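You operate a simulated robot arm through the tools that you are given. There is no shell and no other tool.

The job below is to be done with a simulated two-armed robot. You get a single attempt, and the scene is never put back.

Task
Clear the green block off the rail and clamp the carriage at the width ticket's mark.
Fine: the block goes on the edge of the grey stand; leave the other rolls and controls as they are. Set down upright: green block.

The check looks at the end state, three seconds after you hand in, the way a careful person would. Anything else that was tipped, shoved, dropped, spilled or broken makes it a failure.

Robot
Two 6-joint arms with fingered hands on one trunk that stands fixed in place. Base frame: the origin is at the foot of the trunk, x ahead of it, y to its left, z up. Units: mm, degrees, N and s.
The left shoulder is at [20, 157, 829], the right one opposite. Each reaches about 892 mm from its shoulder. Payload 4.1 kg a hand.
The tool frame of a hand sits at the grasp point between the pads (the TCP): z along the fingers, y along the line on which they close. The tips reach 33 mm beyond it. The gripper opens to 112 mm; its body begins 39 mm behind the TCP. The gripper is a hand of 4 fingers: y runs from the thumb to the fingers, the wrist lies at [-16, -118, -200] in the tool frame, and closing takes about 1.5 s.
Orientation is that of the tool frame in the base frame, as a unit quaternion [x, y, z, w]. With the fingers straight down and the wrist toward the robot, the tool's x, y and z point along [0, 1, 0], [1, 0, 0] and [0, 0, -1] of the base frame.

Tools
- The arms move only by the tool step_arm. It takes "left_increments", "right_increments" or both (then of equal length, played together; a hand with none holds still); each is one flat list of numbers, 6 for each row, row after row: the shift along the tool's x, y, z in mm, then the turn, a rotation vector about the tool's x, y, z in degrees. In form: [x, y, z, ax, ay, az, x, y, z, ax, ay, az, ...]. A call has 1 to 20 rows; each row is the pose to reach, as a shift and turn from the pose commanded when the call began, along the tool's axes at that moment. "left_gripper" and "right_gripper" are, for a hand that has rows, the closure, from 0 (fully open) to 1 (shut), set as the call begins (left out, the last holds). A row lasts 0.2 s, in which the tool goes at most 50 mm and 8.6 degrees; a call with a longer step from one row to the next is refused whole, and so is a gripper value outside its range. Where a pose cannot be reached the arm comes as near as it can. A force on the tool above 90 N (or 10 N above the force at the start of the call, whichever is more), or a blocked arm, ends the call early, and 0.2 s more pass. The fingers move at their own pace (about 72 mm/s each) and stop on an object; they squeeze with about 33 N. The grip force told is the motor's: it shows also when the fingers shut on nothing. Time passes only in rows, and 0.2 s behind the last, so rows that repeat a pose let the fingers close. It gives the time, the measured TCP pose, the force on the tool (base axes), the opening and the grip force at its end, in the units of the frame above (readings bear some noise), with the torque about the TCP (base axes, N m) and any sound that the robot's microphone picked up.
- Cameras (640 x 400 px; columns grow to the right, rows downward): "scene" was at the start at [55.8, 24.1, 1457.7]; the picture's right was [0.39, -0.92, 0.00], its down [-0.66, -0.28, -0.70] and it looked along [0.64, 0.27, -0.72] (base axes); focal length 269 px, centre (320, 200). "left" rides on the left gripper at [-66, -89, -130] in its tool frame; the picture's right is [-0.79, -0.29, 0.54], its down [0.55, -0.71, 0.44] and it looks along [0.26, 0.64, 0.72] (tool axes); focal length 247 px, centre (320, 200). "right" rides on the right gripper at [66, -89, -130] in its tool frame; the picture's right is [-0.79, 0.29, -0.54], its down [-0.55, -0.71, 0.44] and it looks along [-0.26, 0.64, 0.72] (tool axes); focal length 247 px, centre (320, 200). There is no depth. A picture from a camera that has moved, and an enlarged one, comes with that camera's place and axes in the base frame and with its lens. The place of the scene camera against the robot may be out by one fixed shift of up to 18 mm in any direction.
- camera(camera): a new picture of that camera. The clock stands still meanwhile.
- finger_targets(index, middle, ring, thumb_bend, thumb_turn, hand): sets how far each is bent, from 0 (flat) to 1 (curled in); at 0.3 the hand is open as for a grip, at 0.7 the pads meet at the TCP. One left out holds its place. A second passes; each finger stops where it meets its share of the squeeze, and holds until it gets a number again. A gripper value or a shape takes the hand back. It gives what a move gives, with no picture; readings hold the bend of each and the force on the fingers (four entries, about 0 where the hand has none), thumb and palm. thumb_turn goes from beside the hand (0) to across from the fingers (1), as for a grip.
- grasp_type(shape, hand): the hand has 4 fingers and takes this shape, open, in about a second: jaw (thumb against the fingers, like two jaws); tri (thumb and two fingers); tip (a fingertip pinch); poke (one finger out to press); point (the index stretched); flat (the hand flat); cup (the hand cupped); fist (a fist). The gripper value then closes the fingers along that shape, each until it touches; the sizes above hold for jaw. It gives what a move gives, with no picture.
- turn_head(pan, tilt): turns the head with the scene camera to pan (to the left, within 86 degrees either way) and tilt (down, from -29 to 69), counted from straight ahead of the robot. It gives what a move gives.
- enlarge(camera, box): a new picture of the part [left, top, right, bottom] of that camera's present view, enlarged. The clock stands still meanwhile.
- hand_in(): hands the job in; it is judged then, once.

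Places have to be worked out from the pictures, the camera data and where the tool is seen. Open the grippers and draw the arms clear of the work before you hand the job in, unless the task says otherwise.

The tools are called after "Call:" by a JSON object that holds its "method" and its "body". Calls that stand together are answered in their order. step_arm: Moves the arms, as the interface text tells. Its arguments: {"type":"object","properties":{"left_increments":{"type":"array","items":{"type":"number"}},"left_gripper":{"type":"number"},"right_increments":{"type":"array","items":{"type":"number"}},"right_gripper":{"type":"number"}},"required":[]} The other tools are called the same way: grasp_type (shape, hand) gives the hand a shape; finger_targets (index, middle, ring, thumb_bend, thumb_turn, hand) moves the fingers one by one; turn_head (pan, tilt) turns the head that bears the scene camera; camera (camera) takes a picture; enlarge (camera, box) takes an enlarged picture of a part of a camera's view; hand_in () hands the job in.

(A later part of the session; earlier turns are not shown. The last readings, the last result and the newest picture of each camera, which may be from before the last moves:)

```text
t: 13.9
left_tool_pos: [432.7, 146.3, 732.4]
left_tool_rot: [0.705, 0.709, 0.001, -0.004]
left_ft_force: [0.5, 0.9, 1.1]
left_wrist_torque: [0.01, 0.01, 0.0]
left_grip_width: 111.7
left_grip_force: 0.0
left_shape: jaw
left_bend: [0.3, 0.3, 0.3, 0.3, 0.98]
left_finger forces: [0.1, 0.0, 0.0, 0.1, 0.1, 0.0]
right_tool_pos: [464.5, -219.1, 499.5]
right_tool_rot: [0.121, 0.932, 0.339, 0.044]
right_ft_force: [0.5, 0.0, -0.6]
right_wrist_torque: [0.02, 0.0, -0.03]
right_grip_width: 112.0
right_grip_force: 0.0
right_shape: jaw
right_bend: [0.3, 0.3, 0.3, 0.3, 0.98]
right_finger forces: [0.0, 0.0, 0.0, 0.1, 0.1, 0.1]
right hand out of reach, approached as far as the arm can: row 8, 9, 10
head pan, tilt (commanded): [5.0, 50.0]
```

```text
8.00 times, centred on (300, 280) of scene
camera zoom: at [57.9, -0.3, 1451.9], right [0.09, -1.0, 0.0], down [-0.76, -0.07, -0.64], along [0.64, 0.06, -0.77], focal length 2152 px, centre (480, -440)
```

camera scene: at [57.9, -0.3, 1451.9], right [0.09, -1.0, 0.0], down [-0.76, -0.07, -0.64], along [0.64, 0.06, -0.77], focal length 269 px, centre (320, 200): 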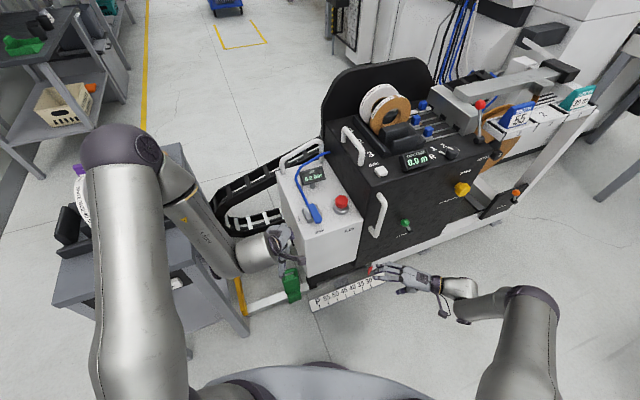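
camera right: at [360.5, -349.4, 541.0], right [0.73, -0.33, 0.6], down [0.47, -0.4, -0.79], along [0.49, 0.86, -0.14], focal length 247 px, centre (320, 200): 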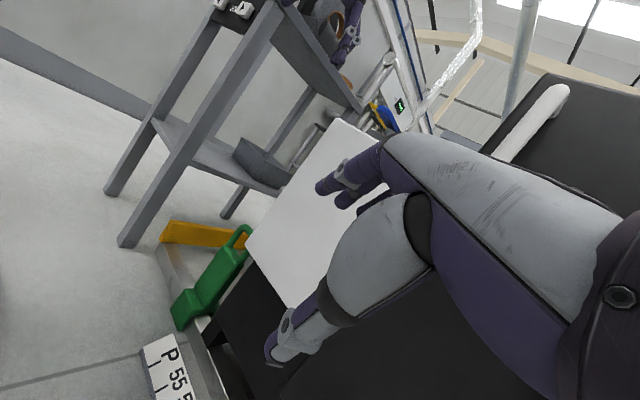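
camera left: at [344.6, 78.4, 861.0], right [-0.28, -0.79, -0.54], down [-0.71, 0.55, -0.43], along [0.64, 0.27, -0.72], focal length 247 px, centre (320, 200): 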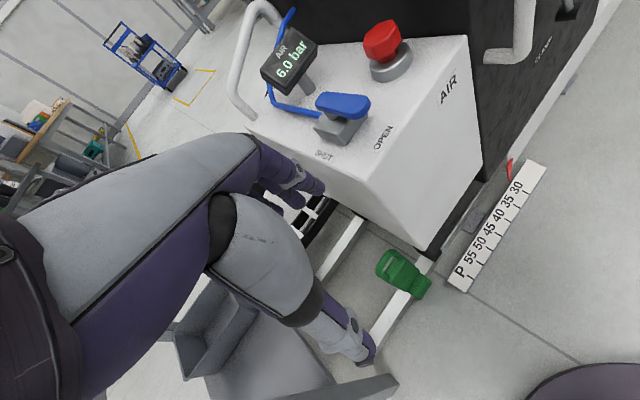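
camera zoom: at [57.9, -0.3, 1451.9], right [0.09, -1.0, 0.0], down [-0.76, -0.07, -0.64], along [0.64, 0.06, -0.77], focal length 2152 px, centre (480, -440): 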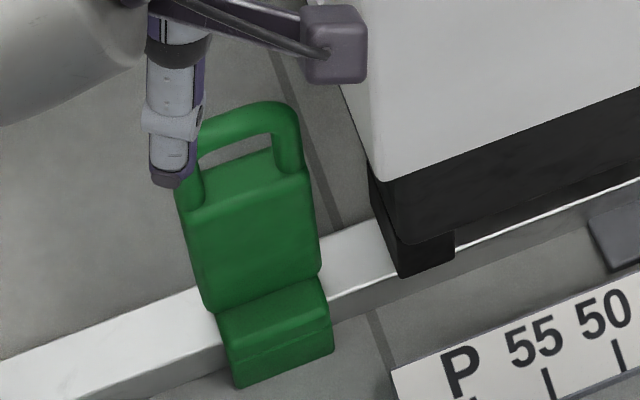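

Refined: handle bar centre about (575,194,282), running along the rail (dir ≈ (0.41,-0.91)), column top z≈218, gap to the AIR box ≈34 mm. I bring the left hand to a pre-grasp about 150 mm short, yawed 24° and pitched 15°, and shift the right camera back for an open view of the handle.

Call:
{"method": "step_arm", "body": {"left_increments": [3.4, 13.8, 38, -1.85, 0.39, -2.99, 6.8, 27.7, 76, -3.7, 0.79, -5.98, 10.1, 41.5, 114, -5.55, 1.18, -8.96, 13.5, 55.4, 152, -7.4, 1.57, -11.95, 16.9, 69.2, 190, -9.25, 1.96, -14.94, 20.3, 83, 228, -11.1, 2.36, -17.93, 23.6, 96.9, 266, -12.95, 2.75, -20.91, 27, 110.7, 303.8, -14.8, 3.14, -23.9], "right_increments": [38.7, -7.8, -6.6, 0, 0, 0, 77.4, -15.7, -13.1, 0, 0, 0, 116, -23.5, -19.7, 0, 0, 0, 154.7, -31.4, -26.2, 0, 0, 0, 154.7, -31.4, -26.2, 0, 0, 0, 154.7, -31.4, -26.2, 0, 0, 0, 154.7, -31.4, -26.2, 0, 0, 0, 154.7, -31.4, -26.2, 0, 0, 0]}}

Call:
{"method": "camera", "body": {"camera": "right"}}

Call:
{"method": "camera", "body": {"camera": "left"}}

Call:
{"method": "camera", "body": {"camera": "scene"}}

```text
t: 15.7
left_tool_pos: [541.5, 172.3, 427.0]
left_tool_rot: [0.539, 0.832, 0.11, 0.072]
left_ft_force: [0.3, 0.8, 0.2]
left_wrist_torque: [0.0, 0.0, -0.01]
left_grip_width: 111.8
left_grip_force: 0.2
left_shape: jaw
left_bend: [0.3, 0.3, 0.3, 0.3, 0.98]
left_finger forces: [0.0, 0.1, 0.0, 0.0, 0.1, 0.0]
left hand out of reach, approached as far as the arm can: row 1, 2, 3, 4, 5
right_tool_pos: [301.6, -218.4, 494.7]
right_tool_rot: [0.122, 0.932, 0.339, 0.044]
right_ft_force: [0.5, 0.5, -0.6]
right_wrist_torque: [0.01, -0.02, -0.01]
right_grip_width: 111.8
right_grip_force: 0.0
right_shape: jaw
right_bend: [0.3, 0.3, 0.3, 0.3, 0.98]
right_finger forces: [0.1, 0.0, 0.0, 0.1, 0.0, 0.1]
head pan, tilt (commanded): [5.0, 50.0]
```

```text
taken
camera right: at [197.1, -348.5, 536.7], right [0.73, -0.33, 0.6], down [0.47, -0.4, -0.79], along [0.5, 0.86, -0.14], focal length 247 px, centre (320, 200)
```

right: 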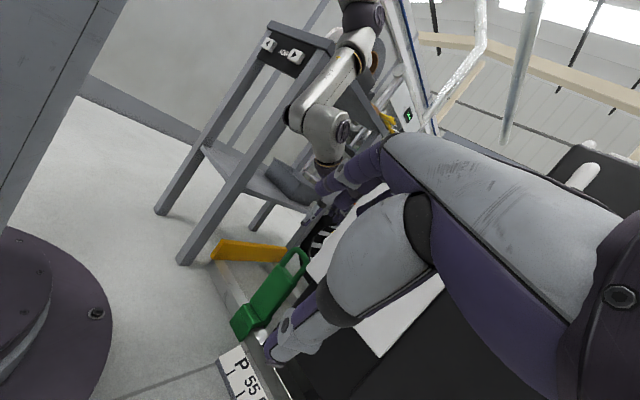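

```text
taken
camera left: at [459.7, 62.2, 529.8], right [0.2, -0.78, -0.59], down [-0.75, 0.27, -0.61], along [0.63, 0.57, -0.53], focal length 247 px, centre (320, 200)
```

left: 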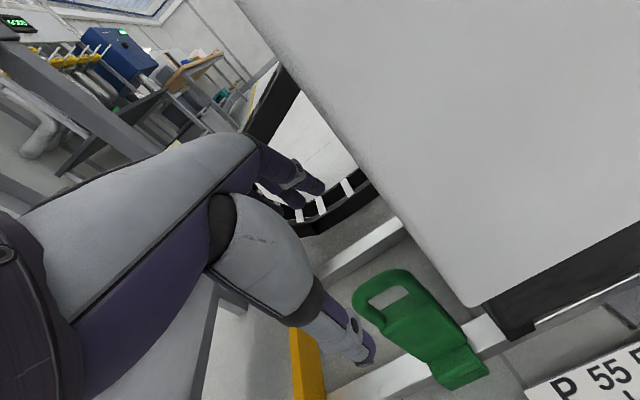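

```text
taken
camera scene: at [58.0, -0.3, 1451.9], right [0.09, -1.0, 0.0], down [-0.76, -0.07, -0.64], along [0.64, 0.06, -0.77], focal length 269 px, centre (320, 200)
```

scene: 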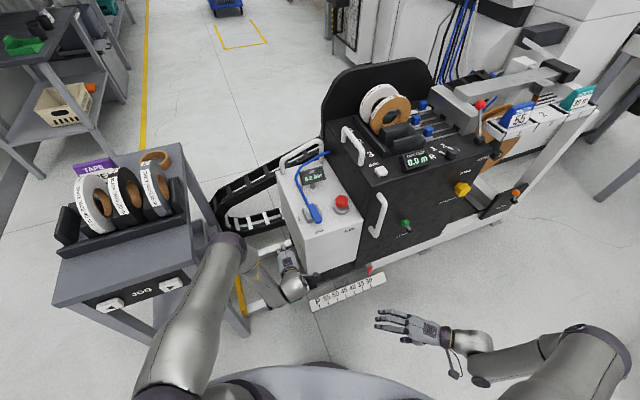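

The left elbow looks close to the stand's right edge. I enlarge to check that clearance and the hand against the handle.

Call:
{"method": "enlarge", "body": {"camera": "scene", "box": [160, 180, 330, 320]}}

Call:
{"method": "enlarge", "body": {"camera": "right", "box": [220, 0, 420, 130]}}

Call:
{"method": "enlarge", "body": {"camera": "right", "box": [210, 170, 370, 350]}}

Call:
{"method": "enlarge", "body": {"camera": "left", "box": [270, 200, 510, 400]}}

```text
2.86 times, centred on (245, 250) of scene
camera zoom: at [58.0, -0.3, 1451.9], right [0.09, -1.0, 0.0], down [-0.76, -0.07, -0.64], along [0.64, 0.06, -0.77], focal length 768 px, centre (534, 57)
```

zoom: 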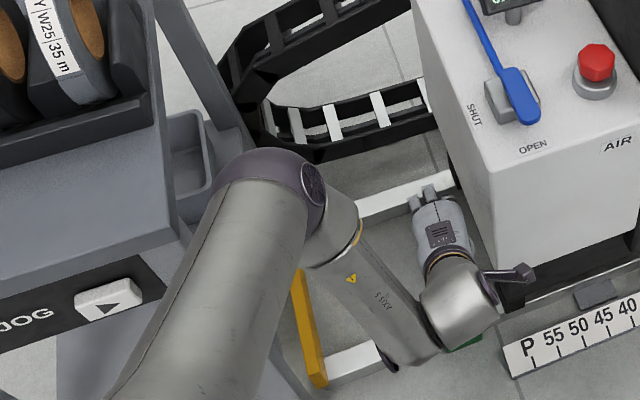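

```text
3.08 times, centred on (320, 65) of right
camera zoom: at [197.1, -348.5, 536.7], right [0.73, -0.33, 0.6], down [0.47, -0.4, -0.79], along [0.5, 0.86, -0.14], focal length 760 px, centre (320, 615)
```

zoom: 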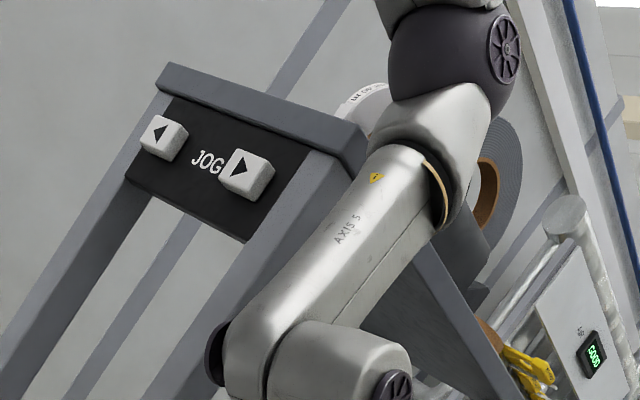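

```text
2.22 times, centred on (290, 260) of right
camera zoom: at [197.1, -348.5, 536.7], right [0.73, -0.33, 0.6], down [0.47, -0.4, -0.79], along [0.5, 0.86, -0.14], focal length 549 px, centre (387, 67)
```

zoom: 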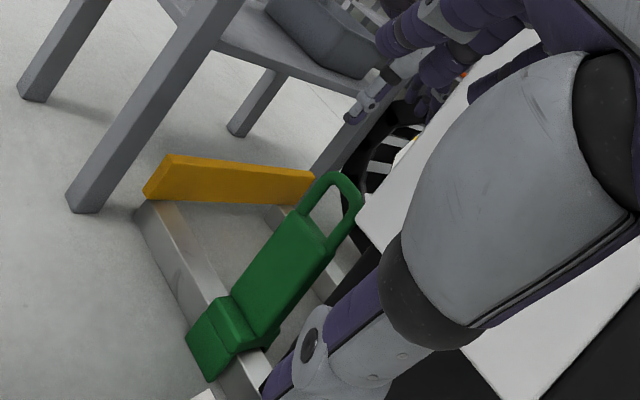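

```text
2.00 times, centred on (390, 300) of left
camera zoom: at [459.7, 62.2, 529.8], right [0.2, -0.78, -0.59], down [-0.75, 0.27, -0.61], along [0.63, 0.57, -0.53], focal length 494 px, centre (180, 0)
```

zoom: 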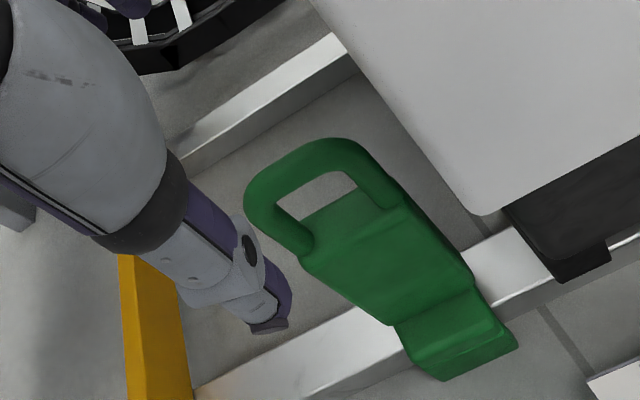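

The stand's front right corner works out to about (366,369,783), so the elbow is clear by a few centimetres. I enlarge the handle in both hand cameras once more to pin down the grasp point.

Call:
{"method": "enlarge", "body": {"camera": "right", "box": [280, 230, 328, 290]}}

Call:
{"method": "enlarge", "body": {"camera": "left", "box": [340, 250, 436, 330]}}

```text
6.67 times, centred on (304, 260) of right
camera zoom: at [197.1, -348.5, 536.7], right [0.73, -0.33, 0.6], down [0.47, -0.4, -0.79], along [0.5, 0.86, -0.14], focal length 1646 px, centre (427, -200)
```

zoom: 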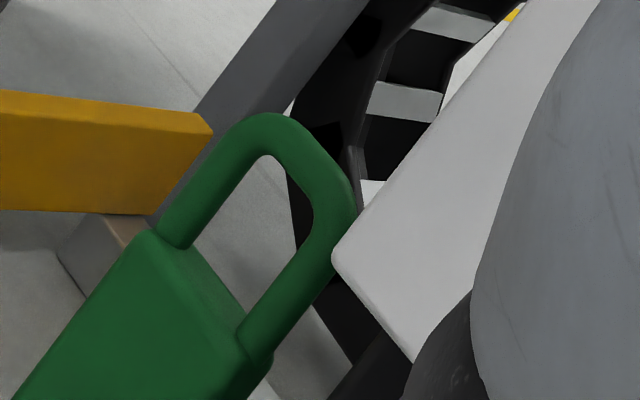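

```text
5.00 times, centred on (388, 290) of left
camera zoom: at [459.7, 62.2, 529.8], right [0.2, -0.78, -0.59], down [-0.75, 0.27, -0.61], along [0.63, 0.57, -0.53], focal length 1235 px, centre (-20, -250)
```

zoom: 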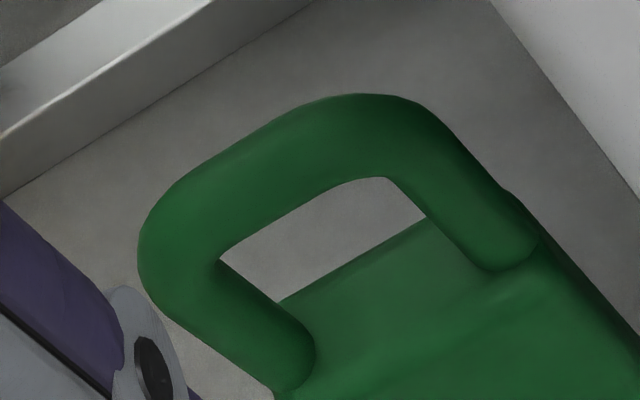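

The bar centre comes out near (569,190,288). I descend along the fingers' line with the hand open to put the TCP just below the bar centre, then look.

Call:
{"method": "step_arm", "body": {"left_increments": [2, -3, 40, 0, 0, 0, 4, -5, 80, 0, 0, 0, 5, -6, 115, 0, 0, 0]}}

Call:
{"method": "camera", "body": {"camera": "left"}}

Call:
{"method": "enlarge", "body": {"camera": "right", "box": [210, 170, 370, 350]}}

Call:
{"method": "enlarge", "body": {"camera": "scene", "box": [160, 180, 330, 320]}}

```text
t: 16.5
left_tool_pos: [564.0, 178.6, 335.4]
left_tool_rot: [0.538, 0.833, 0.11, 0.068]
left_ft_force: [-0.2, 0.7, 0.2]
left_wrist_torque: [0.02, -0.06, 0.01]
left_grip_width: 111.7
left_grip_force: 0.1
left_shape: jaw
left_bend: [0.3, 0.3, 0.3, 0.3, 0.98]
left_finger forces: [0.1, 0.0, 0.0, 0.0, 0.0, 0.0]
left hand out of reach, approached as far as the arm can: row 2, 3
right_tool_pos: [301.0, -218.1, 494.0]
right_tool_rot: [0.122, 0.932, 0.339, 0.044]
right_ft_force: [-0.6, 0.2, 0.7]
right_wrist_torque: [0.0, -0.01, 0.01]
right_grip_width: 111.7
right_grip_force: 0.0
right_shape: jaw
right_bend: [0.3, 0.3, 0.3, 0.3, 0.98]
right_finger forces: [0.0, 0.1, 0.0, 0.0, 0.0, 0.0]
head pan, tilt (commanded): [5.0, 50.0]
```

```text
taken
camera left: at [482.9, 67.8, 438.4], right [0.2, -0.78, -0.6], down [-0.75, 0.27, -0.6], along [0.63, 0.57, -0.53], focal length 247 px, centre (320, 200)
```

left: 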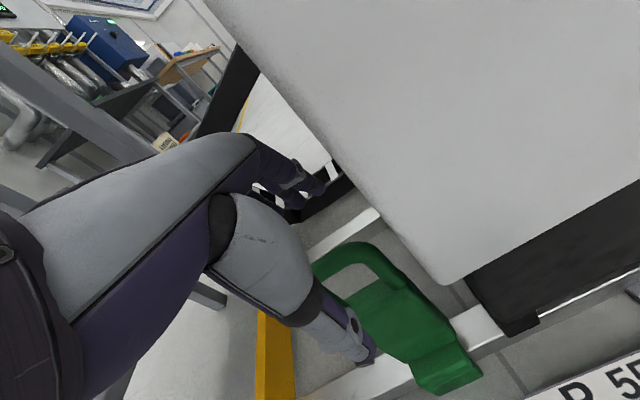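

```text
2.22 times, centred on (290, 260) of right
camera zoom: at [197.1, -348.6, 536.7], right [0.73, -0.33, 0.6], down [0.47, -0.4, -0.79], along [0.5, 0.86, -0.14], focal length 549 px, centre (387, 67)
```

zoom: 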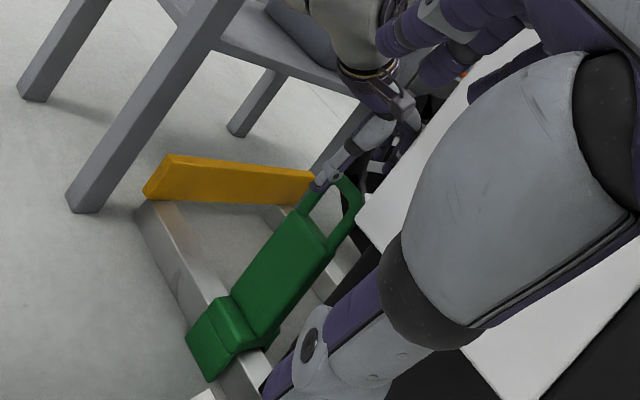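

```text
2.86 times, centred on (245, 250) of scene
camera zoom: at [58.0, -0.3, 1451.9], right [0.09, -1.0, 0.0], down [-0.76, -0.07, -0.64], along [0.64, 0.06, -0.77], focal length 768 px, centre (534, 57)
```

zoom: 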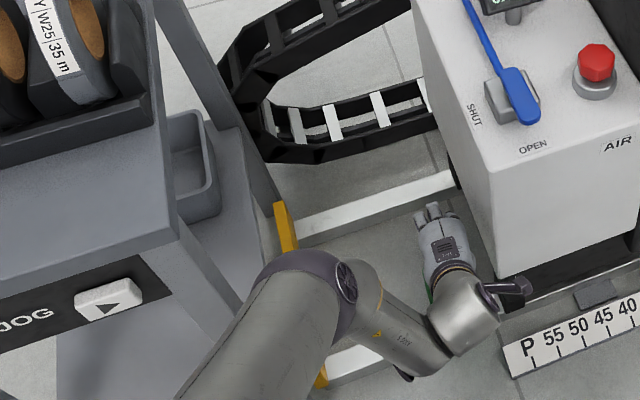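

The hand stopped about 20 mm short (reported reach limit on rows 2–3), with no contact forces. I try the remaining motion slowly to see whether it was only a passing limit.

Call:
{"method": "step_arm", "body": {"left_increments": [4, -2, 8, 0, 0, 0, 8, -4, 16, 0, 0, 0, 8, -4, 16, 0, 0, 0, 8, -5, 24, 0, 0, 0, 8, -5, 24, 0, 0, 0]}}

Call:
{"method": "camera", "body": {"camera": "left"}}

```text
t: 17.7
left_tool_pos: [564.4, 178.2, 336.2]
left_tool_rot: [0.538, 0.833, 0.11, 0.068]
left_ft_force: [0.6, -0.3, -0.5]
left_wrist_torque: [0.01, -0.02, 0.01]
left_grip_width: 111.4
left_grip_force: 0.0
left_shape: jaw
left_bend: [0.3, 0.3, 0.3, 0.3, 0.98]
left_finger forces: [0.1, 0.1, 0.1, 0.0, 0.0, 0.1]
left hand out of reach, approached as far as the arm can: row 1, 2, 3, 4, 5
right_tool_pos: [301.7, -218.3, 492.5]
right_tool_rot: [0.121, 0.932, 0.339, 0.043]
right_ft_force: [0.2, -0.5, 0.4]
right_wrist_torque: [0.04, -0.01, -0.03]
right_grip_width: 111.9
right_grip_force: 0.0
right_shape: jaw
right_bend: [0.3, 0.3, 0.3, 0.3, 0.98]
right_finger forces: [0.0, 0.1, 0.0, 0.1, 0.0, 0.1]
head pan, tilt (commanded): [5.0, 50.0]
```

```text
taken
camera left: at [482.8, 67.8, 438.7], right [0.2, -0.78, -0.6], down [-0.75, 0.27, -0.6], along [0.63, 0.57, -0.53], focal length 247 px, centre (320, 200)
```

left: 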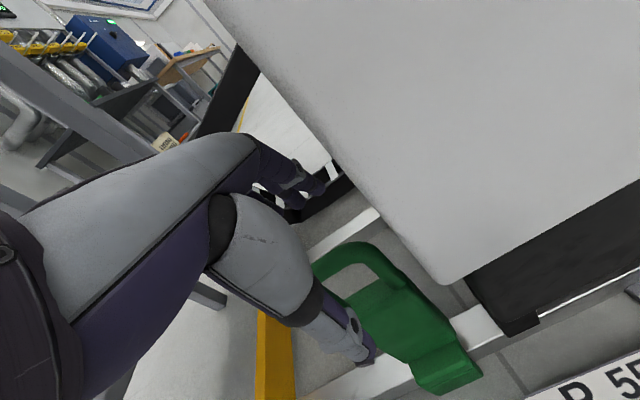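

A hard joint limit blocks this posture. I back up 35 mm and change the hand to straight-down with only 10° of yaw, which raises the wrist, and see if that posture is reachable over the handle.

Call:
{"method": "step_arm", "body": {"left_increments": [0, 0, -35, 0, 0, 0, 3, 6, -35, 5, -0.6, 4.6, 6, 12, -33, 10, -1.2, 9.3, 8.9, 17.8, -31.5, 14.9, -1.83, 13.9, 8.9, 17.8, -31.5, 14.9, -1.83, 13.9]}}

Call:
{"method": "camera", "body": {"camera": "left"}}

Call:
{"method": "enlarge", "body": {"camera": "scene", "box": [160, 180, 330, 320]}}

```text
t: 18.9
left_tool_pos: [581.2, 179.5, 372.9]
left_tool_rot: [0.639, 0.769, 0.001, -0.008]
left_ft_force: [-0.7, 0.1, 0.3]
left_wrist_torque: [0.0, -0.01, 0.0]
left_grip_width: 111.9
left_grip_force: 0.1
left_shape: jaw
left_bend: [0.3, 0.3, 0.3, 0.3, 0.98]
left_finger forces: [0.0, 0.0, 0.0, 0.0, 0.1, 0.0]
left hand out of reach, approached as far as the arm can: row 2, 3, 4, 5
right_tool_pos: [301.3, -218.5, 494.4]
right_tool_rot: [0.122, 0.932, 0.339, 0.044]
right_ft_force: [-0.2, 0.3, 0.2]
right_wrist_torque: [0.01, -0.01, 0.01]
right_grip_width: 111.8
right_grip_force: 0.1
right_shape: jaw
right_bend: [0.3, 0.3, 0.3, 0.3, 0.98]
right_finger forces: [0.0, 0.0, 0.1, 0.1, 0.0, 0.1]
head pan, tilt (commanded): [5.0, 50.0]
```

```text
taken
camera left: at [507.2, 96.0, 501.7], right [-0.14, -0.83, -0.55], down [-0.8, 0.42, -0.42], along [0.58, 0.38, -0.72], focal length 247 px, centre (320, 200)
```

left: 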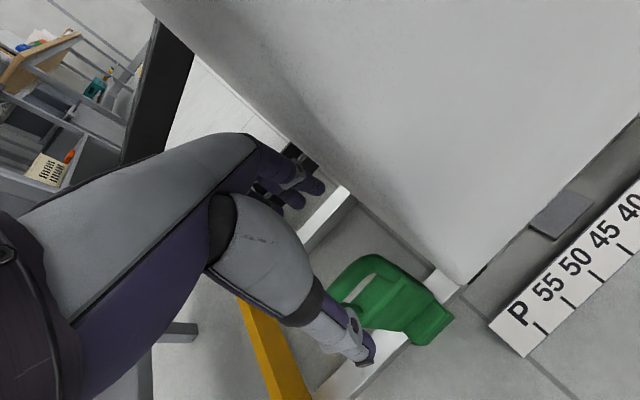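

```text
2.86 times, centred on (245, 250) of scene
camera zoom: at [58.0, -0.3, 1451.9], right [0.09, -1.0, 0.0], down [-0.76, -0.07, -0.64], along [0.64, 0.06, -0.77], focal length 768 px, centre (534, 57)
```

zoom: 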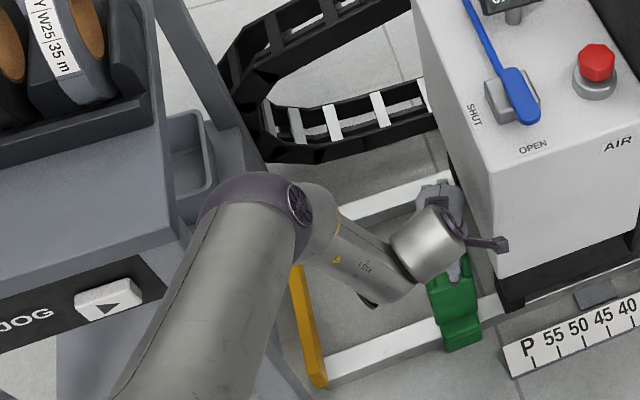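

This posture pushes the hand about 12 mm outward instead. I test whether it can descend from here (nothing lies below within 50 mm but the handle between the open fingers).

Call:
{"method": "step_arm", "body": {"left_increments": [0, 0, 12, 0, 0, 0, 0, 0, 24, 0, 0, 0, 0, 0, 24, 0, 0, 0]}}

Call:
{"method": "enlarge", "body": {"camera": "right", "box": [180, 0, 420, 150]}}

Call:
{"method": "enlarge", "body": {"camera": "right", "box": [230, 170, 390, 300]}}

```text
t: 19.7
left_tool_pos: [585.5, 176.4, 349.1]
left_tool_rot: [0.641, 0.768, 0.0, -0.004]
left_ft_force: [0.0, -0.3, 0.1]
left_wrist_torque: [-0.03, 0.01, 0.01]
left_grip_width: 111.6
left_grip_force: 0.0
left_shape: jaw
left_bend: [0.3, 0.3, 0.3, 0.3, 0.98]
left_finger forces: [0.0, 0.1, 0.1, 0.0, 0.0, 0.1]
left hand out of reach, approached as far as the arm can: row 1, 2, 3
right_tool_pos: [301.0, -219.5, 493.7]
right_tool_rot: [0.122, 0.932, 0.339, 0.044]
right_ft_force: [0.3, -0.9, -0.4]
right_wrist_torque: [0.02, 0.03, -0.02]
right_grip_width: 112.2
right_grip_force: 0.1
right_shape: jaw
right_bend: [0.3, 0.3, 0.3, 0.3, 0.98]
right_finger forces: [0.1, 0.1, 0.0, 0.1, 0.0, 0.0]
head pan, tilt (commanded): [5.0, 50.0]
```

```text
2.67 times, centred on (300, 75) of right
camera zoom: at [197.1, -348.6, 536.7], right [0.73, -0.33, 0.6], down [0.47, -0.4, -0.79], along [0.5, 0.86, -0.14], focal length 659 px, centre (373, 533)
```

zoom: 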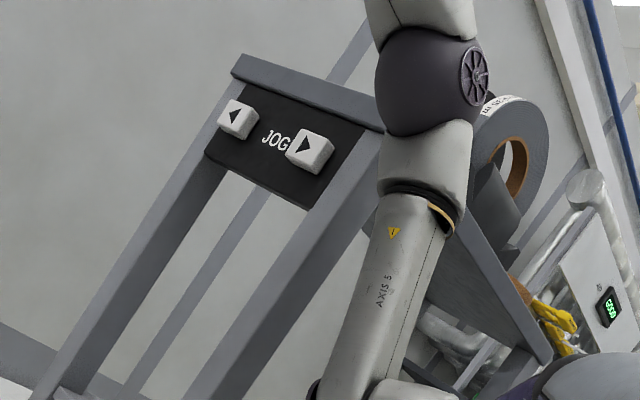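

```text
3.08 times, centred on (310, 235) of right
camera zoom: at [197.1, -348.6, 536.7], right [0.73, -0.33, 0.6], down [0.47, -0.4, -0.79], along [0.5, 0.86, -0.14], focal length 760 px, centre (351, 92)
```

zoom: 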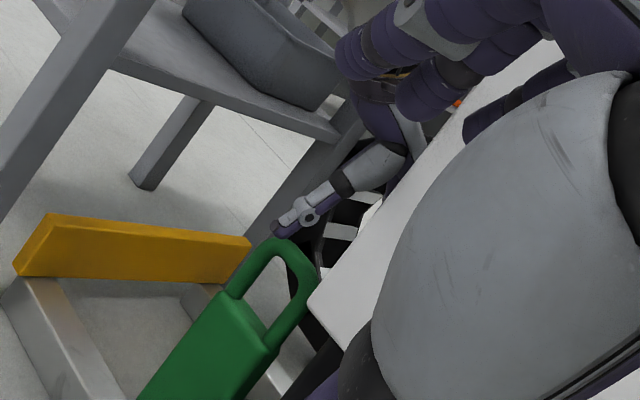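

The pattern fits a wrist limit: the hand cannot flex back past the forearm line, so low targets need the fingers pitched further forward. I back off and go to a 35° pitch, 24° yaw posture above the handle.

Call:
{"method": "step_arm", "body": {"left_increments": [2, -8, -20, 0, 0, 0, 4, -16, -30, -6.96, 0.86, -2.71, 6, -24, -41, -13.92, 1.71, -5.42, 8, -32, -41, -20.88, 2.57, -8.14, 10.8, -39.2, -41, -27.84, 3.42, -10.85, 10.8, -39.2, -41, -34.8, 4.28, -13.56, 10.8, -39.2, -41, -34.8, 4.28, -13.56]}}

Call:
{"method": "camera", "body": {"camera": "left"}}

Call:
{"method": "enlarge", "body": {"camera": "right", "box": [180, 0, 420, 150]}}

Call:
{"method": "camera", "body": {"camera": "scene"}}

```text
t: 21.3
left_tool_pos: [557.0, 138.7, 412.8]
left_tool_rot: [0.512, 0.805, 0.254, 0.156]
left_ft_force: [0.1, 4.4, -1.6]
left_wrist_torque: [-0.25, 0.04, 0.03]
left_grip_width: 111.6
left_grip_force: 0.0
left_shape: jaw
left_bend: [0.3, 0.3, 0.3, 0.3, 0.98]
left_finger forces: [0.7, 0.0, 0.0, 0.0, 0.1, 2.3]
left hand out of reach, approached as far as the arm can: row 1, 2, 3, 4, 5, 6, 7
right_tool_pos: [300.5, -217.9, 493.5]
right_tool_rot: [0.122, 0.931, 0.34, 0.045]
right_ft_force: [-1.0, 0.4, -0.1]
right_wrist_torque: [0.0, -0.01, 0.0]
right_grip_width: 112.0
right_grip_force: 0.1
right_shape: jaw
right_bend: [0.3, 0.3, 0.3, 0.3, 0.98]
right_finger forces: [0.0, 0.0, 0.0, 0.1, 0.0, 0.0]
head pan, tilt (commanded): [5.0, 50.0]
```

```text
taken
camera left: at [451.2, 14.5, 468.6], right [0.4, -0.68, -0.61], down [-0.54, 0.36, -0.76], along [0.74, 0.64, -0.23], focal length 247 px, centre (320, 200)
```

left: 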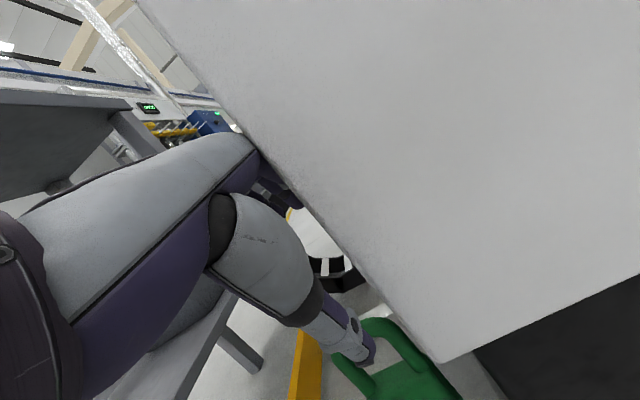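

```text
2.67 times, centred on (300, 75) of right
camera zoom: at [196.6, -348.9, 536.7], right [0.73, -0.33, 0.6], down [0.47, -0.4, -0.79], along [0.5, 0.86, -0.14], focal length 659 px, centre (373, 533)
```

zoom: 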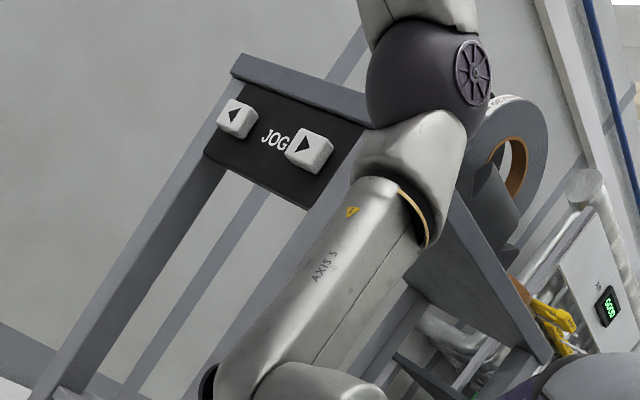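

```text
taken
camera scene: at [58.1, -0.3, 1451.9], right [0.09, -1.0, 0.0], down [-0.76, -0.07, -0.64], along [0.64, 0.06, -0.77], focal length 269 px, centre (320, 200)
```

scene: 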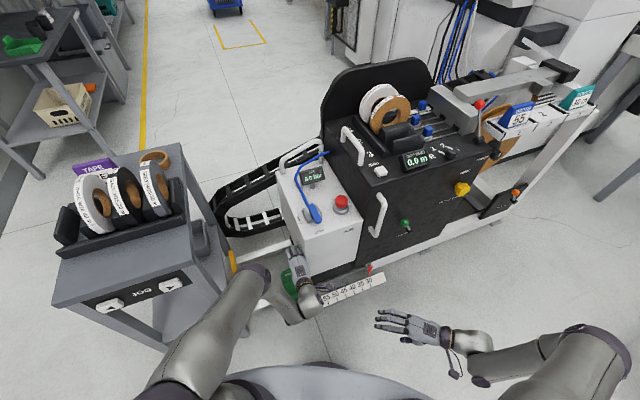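

That was worse: the hand drifted to y≈139 and lightly touched the AIR box (about 4 N). I go straight back to the reachable 15° pitch posture, away from the box.

Call:
{"method": "step_arm", "body": {"left_increments": [12, 5, -10, 5, 0, 0, 22, 9, -16, 10, 0, 0, 30, 12, -20, 15, 0, 0, 37, 15.4, -21.7, 20, 0, 0, 37, 15.4, -21.7, 20, 0, 0]}}

Call:
{"method": "camera", "body": {"camera": "left"}}

Call:
{"method": "enlarge", "body": {"camera": "scene", "box": [140, 200, 340, 400]}}

Call:
{"method": "enlarge", "body": {"camera": "scene", "box": [340, 280, 640, 400]}}

```text
t: 22.5
left_tool_pos: [541.2, 176.2, 439.1]
left_tool_rot: [0.538, 0.833, 0.11, 0.071]
left_ft_force: [-0.6, 0.9, 0.5]
left_wrist_torque: [0.0, 0.0, -0.03]
left_grip_width: 111.7
left_grip_force: 0.0
left_shape: jaw
left_bend: [0.3, 0.3, 0.3, 0.3, 0.98]
left_finger forces: [0.1, 0.0, 0.0, 0.1, 0.0, 0.1]
left hand out of reach, approached as far as the arm can: row 1
right_tool_pos: [301.3, -217.4, 494.5]
right_tool_rot: [0.122, 0.932, 0.339, 0.044]
right_ft_force: [-0.1, 0.4, -0.9]
right_wrist_torque: [0.03, 0.02, 0.03]
right_grip_width: 111.8
right_grip_force: 0.0
right_shape: jaw
right_bend: [0.3, 0.3, 0.3, 0.3, 0.98]
right_finger forces: [0.0, 0.0, 0.0, 0.0, 0.0, 0.0]
head pan, tilt (commanded): [5.0, 50.0]
```

```text
taken
camera left: at [459.5, 65.2, 542.0], right [0.2, -0.78, -0.59], down [-0.75, 0.27, -0.6], along [0.63, 0.56, -0.53], focal length 247 px, centre (320, 200)
```

left: 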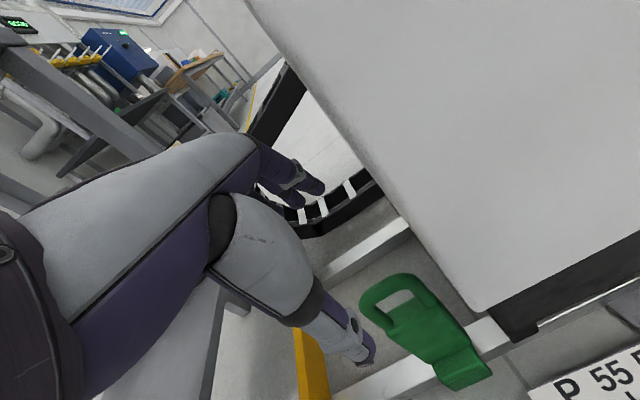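

```text
2.00 times, centred on (240, 300) of scene
camera zoom: at [58.0, -0.3, 1451.9], right [0.09, -1.0, 0.0], down [-0.76, -0.07, -0.64], along [0.64, 0.06, -0.77], focal length 538 px, centre (480, 0)
```

zoom: 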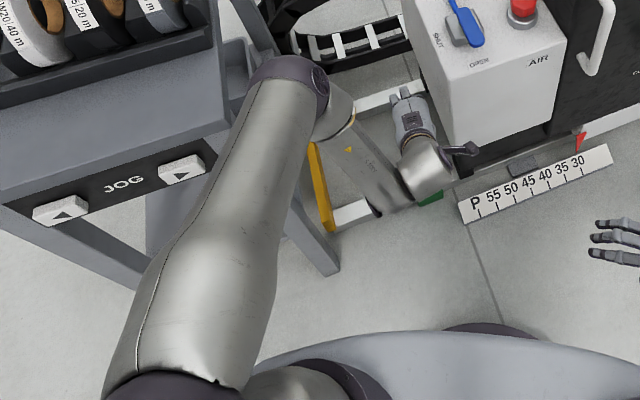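

```text
2.13 times, centred on (490, 340) of scene
camera zoom: at [58.0, -0.3, 1451.9], right [0.09, -1.0, 0.0], down [-0.76, -0.07, -0.64], along [0.64, 0.06, -0.77], focal length 574 px, centre (-43, -99)
```

zoom: 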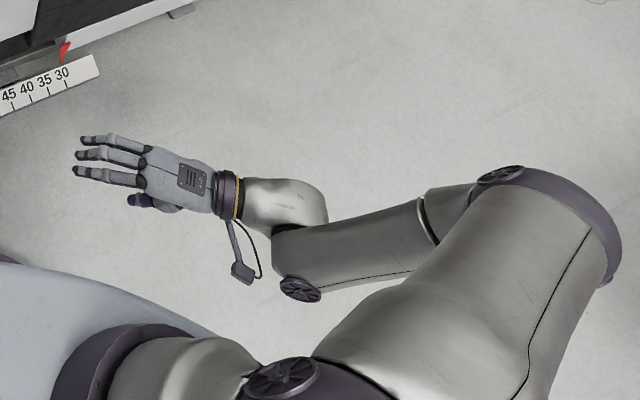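

Back at (541,176,439), clear of the box. Every blocked posture pushed the hand toward −y/+x, so a larger yaw (45°, pitch 20°), which moves the wrist that way, should help; I test it here at a safe height.

Call:
{"method": "step_arm", "body": {"left_increments": [3.5, -0.5, -0.5, -1.65, 2.11, -6.68, 7, -1, -1, -3.3, 4.21, -13.37, 10.7, -1.5, -1.4, -4.95, 6.32, -20.05, 10.7, -1.5, -1.4, -4.95, 6.32, -20.05]}}

Call:
{"method": "camera", "body": {"camera": "left"}}

Call:
{"method": "enlarge", "body": {"camera": "scene", "box": [140, 200, 340, 400]}}

```text
t: 23.5
left_tool_pos: [537.8, 183.9, 438.6]
left_tool_rot: [0.376, 0.91, 0.161, 0.064]
left_ft_force: [-0.9, -0.2, -0.3]
left_wrist_torque: [-0.01, 0.01, 0.0]
left_grip_width: 111.8
left_grip_force: 0.1
left_shape: jaw
left_bend: [0.3, 0.3, 0.3, 0.3, 0.98]
left_finger forces: [0.1, 0.1, 0.1, 0.1, 0.0, 0.0]
right_tool_pos: [300.7, -218.9, 493.7]
right_tool_rot: [0.122, 0.932, 0.339, 0.045]
right_ft_force: [-0.2, -0.2, -0.2]
right_wrist_torque: [0.0, 0.04, 0.03]
right_grip_width: 112.1
right_grip_force: 0.1
right_shape: jaw
right_bend: [0.3, 0.3, 0.3, 0.3, 0.98]
right_finger forces: [0.0, 0.0, 0.0, 0.1, 0.0, 0.0]
head pan, tilt (commanded): [5.0, 50.0]
```

```text
taken
camera left: at [494.4, 46.0, 529.5], right [0.5, -0.62, -0.61], down [-0.76, 0.03, -0.65], along [0.42, 0.79, -0.46], focal length 247 px, centre (320, 200)
```

left: 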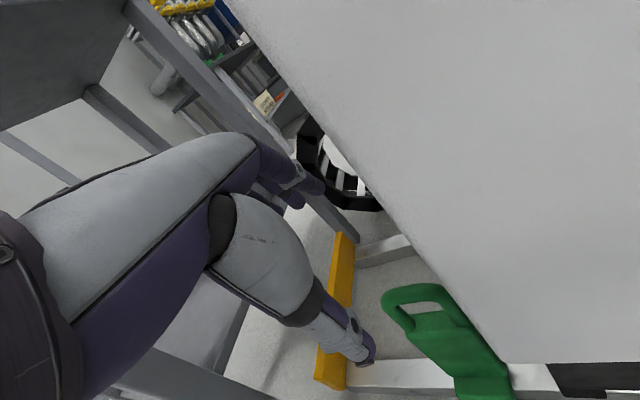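

```text
2.00 times, centred on (240, 300) of scene
camera zoom: at [58.0, -0.3, 1451.9], right [0.09, -1.0, 0.0], down [-0.76, -0.07, -0.64], along [0.64, 0.06, -0.77], focal length 538 px, centre (480, 0)
```

zoom: 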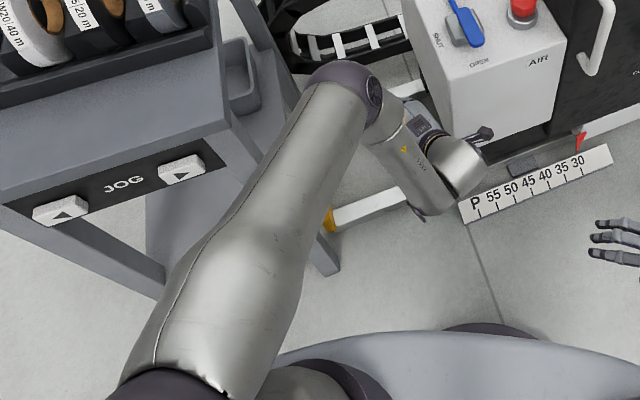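

This posture is fully reachable and moved the elbow away from the stand. I descend partway over the handle and check again.

Call:
{"method": "step_arm", "body": {"left_increments": [-5, -4, 32, 0, 0, 0, -10, -8, 64, 0, 0, 0, -13.9, -12.4, 94.8, 0, 0, 0]}}

Call:
{"method": "camera", "body": {"camera": "left"}}

Call:
{"method": "enlarge", "body": {"camera": "scene", "box": [240, 200, 400, 320]}}

Call:
{"method": "enlarge", "body": {"camera": "right", "box": [230, 170, 390, 300]}}

```text
t: 24.3
left_tool_pos: [553.0, 193.1, 364.4]
left_tool_rot: [0.377, 0.91, 0.161, 0.068]
left_ft_force: [-0.3, 0.2, -0.3]
left_wrist_torque: [0.02, -0.02, 0.04]
left_grip_width: 111.7
left_grip_force: 0.0
left_shape: jaw
left_bend: [0.3, 0.3, 0.3, 0.3, 0.98]
left_finger forces: [0.1, 0.0, 0.1, 0.0, 0.0, 0.0]
left hand out of reach, approached as far as the arm can: row 3
right_tool_pos: [301.0, -219.9, 494.2]
right_tool_rot: [0.122, 0.932, 0.339, 0.045]
right_ft_force: [0.5, -0.8, 0.0]
right_wrist_torque: [-0.03, -0.01, 0.01]
right_grip_width: 111.7
right_grip_force: 0.1
right_shape: jaw
right_bend: [0.3, 0.3, 0.3, 0.3, 0.98]
right_finger forces: [0.0, 0.0, 0.0, 0.0, 0.0, 0.1]
head pan, tilt (commanded): [5.0, 50.0]
```

```text
taken
camera left: at [509.8, 54.0, 455.9], right [0.5, -0.62, -0.6], down [-0.76, 0.02, -0.65], along [0.42, 0.78, -0.46], focal length 247 px, centre (320, 200)
```

left: 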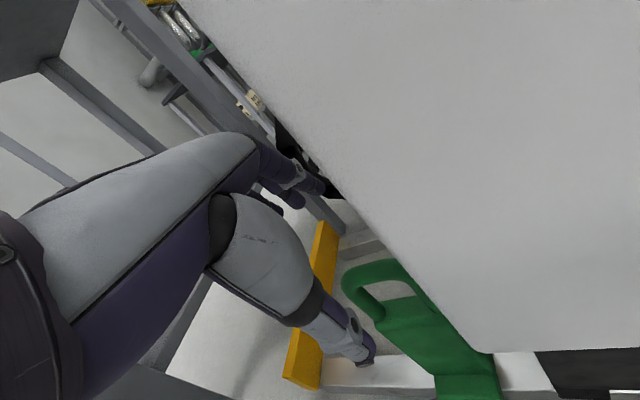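

```text
3.33 times, centred on (320, 260) of scene
camera zoom: at [58.0, -0.3, 1451.9], right [0.09, -1.0, 0.0], down [-0.76, -0.07, -0.64], along [0.64, 0.06, -0.77], focal length 896 px, centre (320, 0)
```

zoom: 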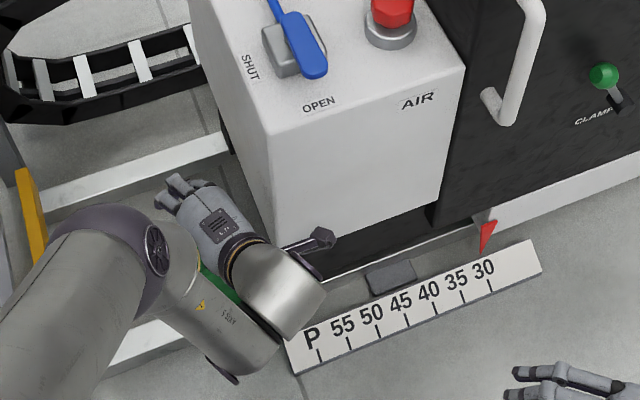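

```text
3.08 times, centred on (310, 235) of right
camera zoom: at [197.1, -348.6, 536.7], right [0.73, -0.33, 0.6], down [0.47, -0.4, -0.79], along [0.5, 0.86, -0.14], focal length 760 px, centre (351, 92)
```

zoom: 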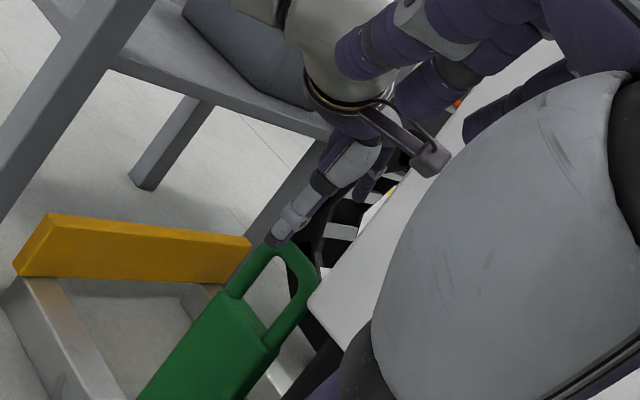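

I can now explain the limits: the arm's shoulder bend bottoms out for low wrists and the wrist bend has a minimum of roughly 48°. By that model, yaw ≈18° with zero pitch should reach the handle height. I go there above the handle.

Call:
{"method": "step_arm", "body": {"left_increments": [-1, 2, -20, 0, 0, 0, -3.5, 5.5, -24, 3.93, -0.94, 5.35, -5.5, 8.5, -25, 7.85, -1.88, 10.69, -7.5, 11.5, -26, 11.78, -2.83, 16.04, -9.5, 14.5, -26.5, 15.7, -3.77, 21.38, -11.2, 17.2, -26.7, 19.63, -4.71, 26.73, -11.2, 17.2, -26.7, 19.63, -4.71, 26.73]}}

Call:
{"method": "camera", "body": {"camera": "left"}}

Call:
{"method": "enlarge", "body": {"camera": "scene", "box": [160, 180, 400, 330]}}

```text
t: 25.9
left_tool_pos: [567.7, 189.8, 397.3]
left_tool_rot: [0.587, 0.81, 0.0, 0.0]
left_ft_force: [-0.2, -0.3, -0.5]
left_wrist_torque: [0.0, 0.0, 0.02]
left_grip_width: 111.7
left_grip_force: 0.0
left_shape: jaw
left_bend: [0.3, 0.3, 0.3, 0.3, 0.98]
left_finger forces: [0.1, 0.0, 0.0, 0.0, 0.0, 0.1]
right_tool_pos: [301.0, -218.9, 493.2]
right_tool_rot: [0.122, 0.932, 0.339, 0.044]
right_ft_force: [1.0, -0.4, -0.3]
right_wrist_torque: [-0.01, -0.01, 0.01]
right_grip_width: 111.8
right_grip_force: 0.0
right_shape: jaw
right_bend: [0.3, 0.3, 0.3, 0.3, 0.98]
right_finger forces: [0.0, 0.0, 0.0, 0.0, 0.1, 0.0]
head pan, tilt (commanded): [5.0, 50.0]
```

```text
taken
camera left: at [503.5, 98.7, 527.1], right [-0.03, -0.84, -0.54], down [-0.85, 0.31, -0.44], along [0.53, 0.44, -0.72], focal length 247 px, centre (320, 200)
```

left: 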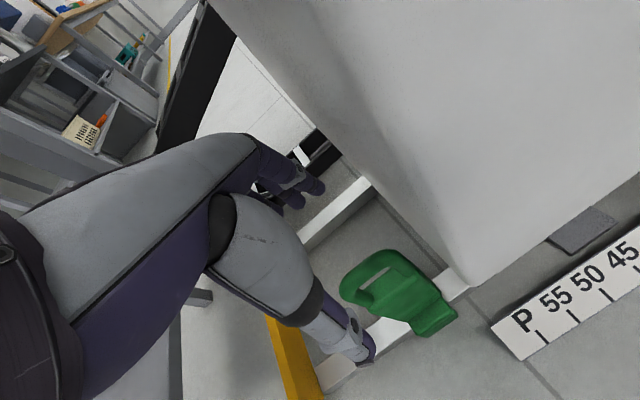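

```text
2.67 times, centred on (280, 255) of scene
camera zoom: at [58.0, -0.3, 1451.9], right [0.09, -1.0, 0.0], down [-0.76, -0.07, -0.64], along [0.64, 0.06, -0.77], focal length 717 px, centre (427, 53)
```

zoom: 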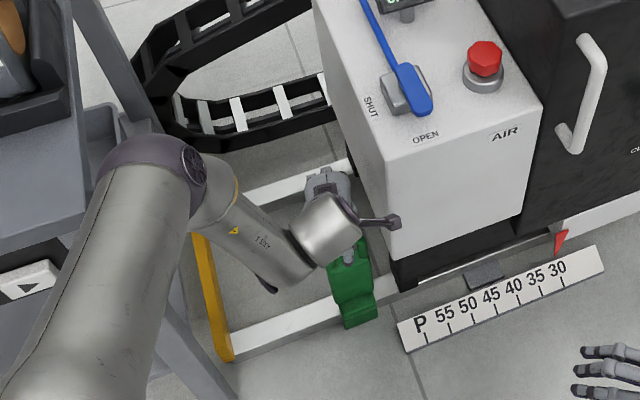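

Reached without any limit. Before descending I measure the handle again from this camera position.

Call:
{"method": "enlarge", "body": {"camera": "left", "box": [310, 220, 470, 350]}}

Call:
{"method": "enlarge", "body": {"camera": "right", "box": [230, 170, 390, 300]}}

```text
3.08 times, centred on (390, 285) of left
camera zoom: at [503.5, 98.7, 527.1], right [-0.03, -0.84, -0.54], down [-0.85, 0.31, -0.44], along [0.53, 0.44, -0.72], focal length 760 px, centre (105, -62)
```

zoom: 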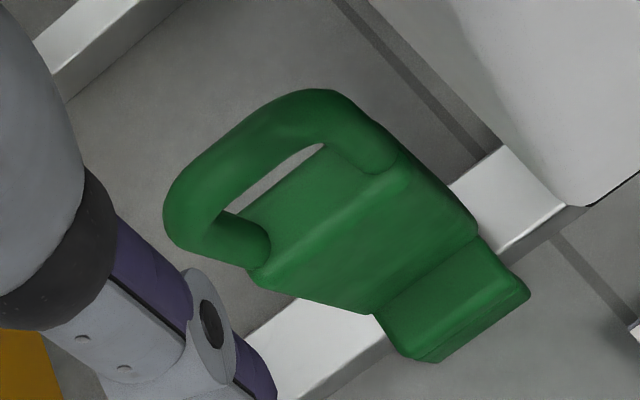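

```text
3.08 times, centred on (310, 235) of right
camera zoom: at [197.1, -348.6, 536.7], right [0.73, -0.33, 0.6], down [0.47, -0.4, -0.79], along [0.5, 0.86, -0.14], focal length 760 px, centre (351, 92)
```

zoom: 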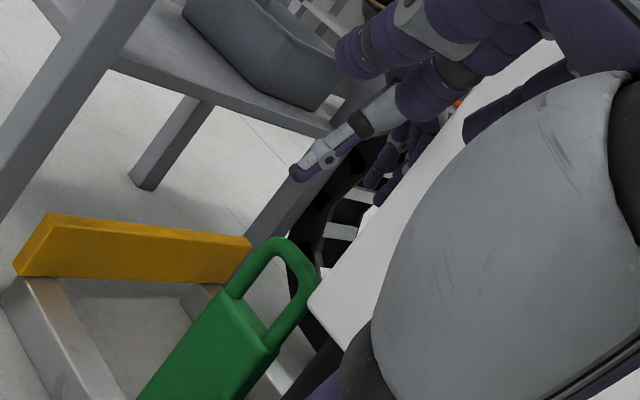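

Bar centre refined to about (574,190,288). I descend straight onto it with the hand open.

Call:
{"method": "step_arm", "body": {"left_increments": [-1, 3, 36, 0, 0, 0, -1.7, 5.2, 72, 0, 0, 0, -1.7, 5.2, 107, 0, 0, 0, -1.7, 5.2, 107, 0, 0, 0]}}

Call:
{"method": "camera", "body": {"camera": "left"}}

Call:
{"method": "enlarge", "body": {"camera": "right", "box": [230, 170, 390, 300]}}

Call:
{"method": "enlarge", "body": {"camera": "scene", "box": [160, 180, 400, 330]}}

```text
t: 26.9
left_tool_pos: [566.7, 195.4, 303.6]
left_tool_rot: [0.588, 0.809, 0.0, 0.0]
left_ft_force: [0.4, -0.1, 0.0]
left_wrist_torque: [-0.03, -0.04, 0.0]
left_grip_width: 111.9
left_grip_force: 0.2
left_shape: jaw
left_bend: [0.3, 0.3, 0.3, 0.3, 0.98]
left_finger forces: [0.0, 0.0, 0.0, 0.1, 0.0, 0.0]
left hand out of reach, approached as far as the arm can: row 3, 4
right_tool_pos: [301.5, -217.6, 493.5]
right_tool_rot: [0.122, 0.932, 0.339, 0.044]
right_ft_force: [-0.7, 0.6, 0.3]
right_wrist_torque: [0.02, -0.01, -0.02]
right_grip_width: 111.9
right_grip_force: 0.1
right_shape: jaw
right_bend: [0.3, 0.3, 0.3, 0.3, 0.98]
right_finger forces: [0.0, 0.1, 0.0, 0.0, 0.0, 0.1]
head pan, tilt (commanded): [5.0, 50.0]
```

```text
taken
camera left: at [502.7, 103.2, 433.1], right [-0.03, -0.84, -0.54], down [-0.85, 0.31, -0.44], along [0.53, 0.44, -0.72], focal length 247 px, centre (320, 200)
```

left: 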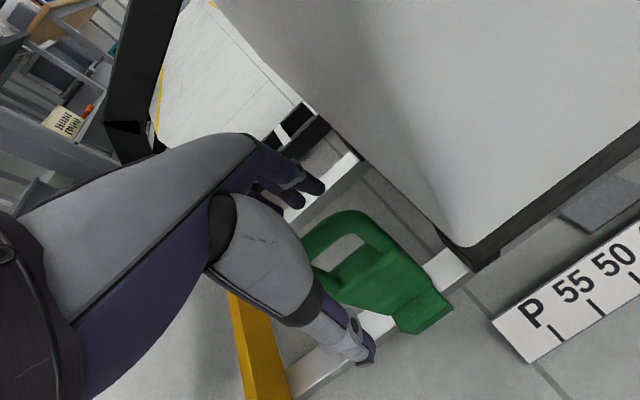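

```text
3.08 times, centred on (310, 235) of right
camera zoom: at [197.1, -348.6, 536.7], right [0.73, -0.33, 0.6], down [0.47, -0.4, -0.79], along [0.5, 0.86, -0.14], focal length 760 px, centre (351, 92)
```

zoom: 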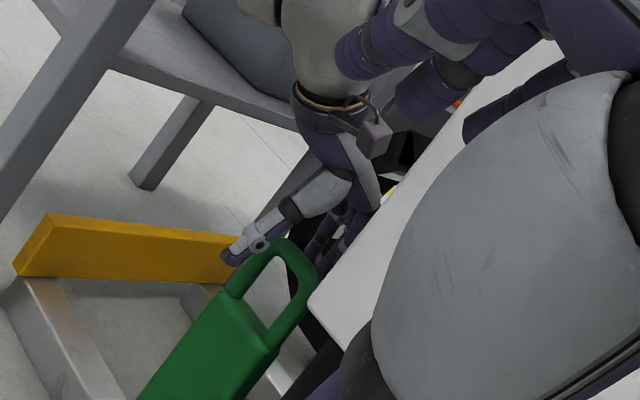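

```text
2.67 times, centred on (280, 255) of scene
camera zoom: at [58.0, -0.3, 1451.9], right [0.09, -1.0, 0.0], down [-0.76, -0.07, -0.64], along [0.64, 0.06, -0.77], focal length 717 px, centre (427, 53)
```

zoom: 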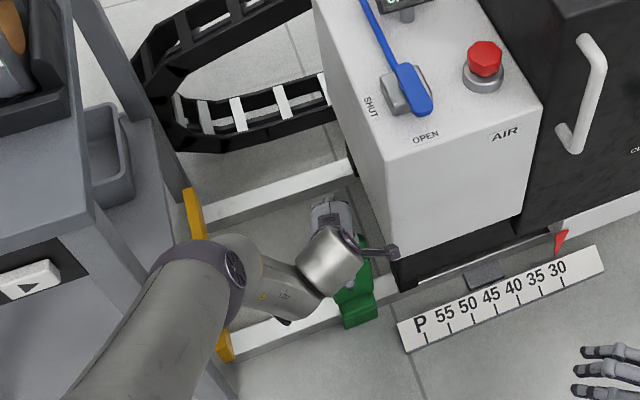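

The hand now straddles the bar but sits about 15 mm high (303.6) due to the same shoulder limit. A small lean of the hand to the left should buy the rest; first I check the elbow's clearance to the stand.

Call:
{"method": "enlarge", "body": {"camera": "right", "box": [180, 0, 420, 150]}}

Call:
{"method": "enlarge", "body": {"camera": "scene", "box": [130, 200, 290, 320]}}

```text
2.67 times, centred on (300, 75) of right
camera zoom: at [197.1, -348.6, 536.7], right [0.73, -0.33, 0.6], down [0.47, -0.4, -0.79], along [0.5, 0.86, -0.14], focal length 659 px, centre (373, 533)
```

zoom: 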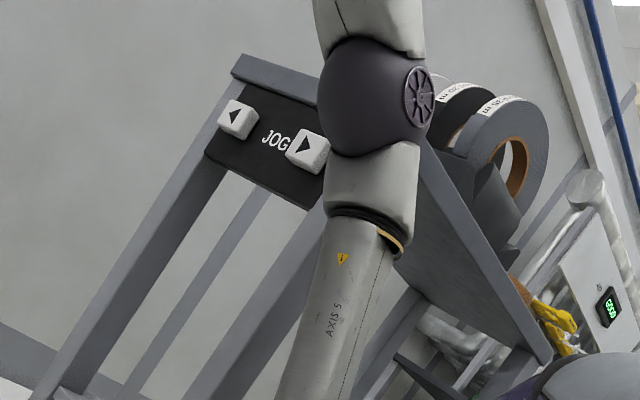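

```text
3.33 times, centred on (210, 260) of scene
camera zoom: at [58.0, -0.3, 1451.9], right [0.09, -1.0, 0.0], down [-0.76, -0.07, -0.64], along [0.64, 0.06, -0.77], focal length 896 px, centre (687, 0)
```

zoom: 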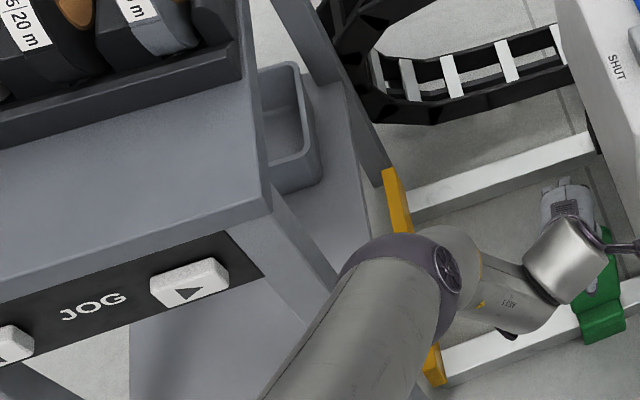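

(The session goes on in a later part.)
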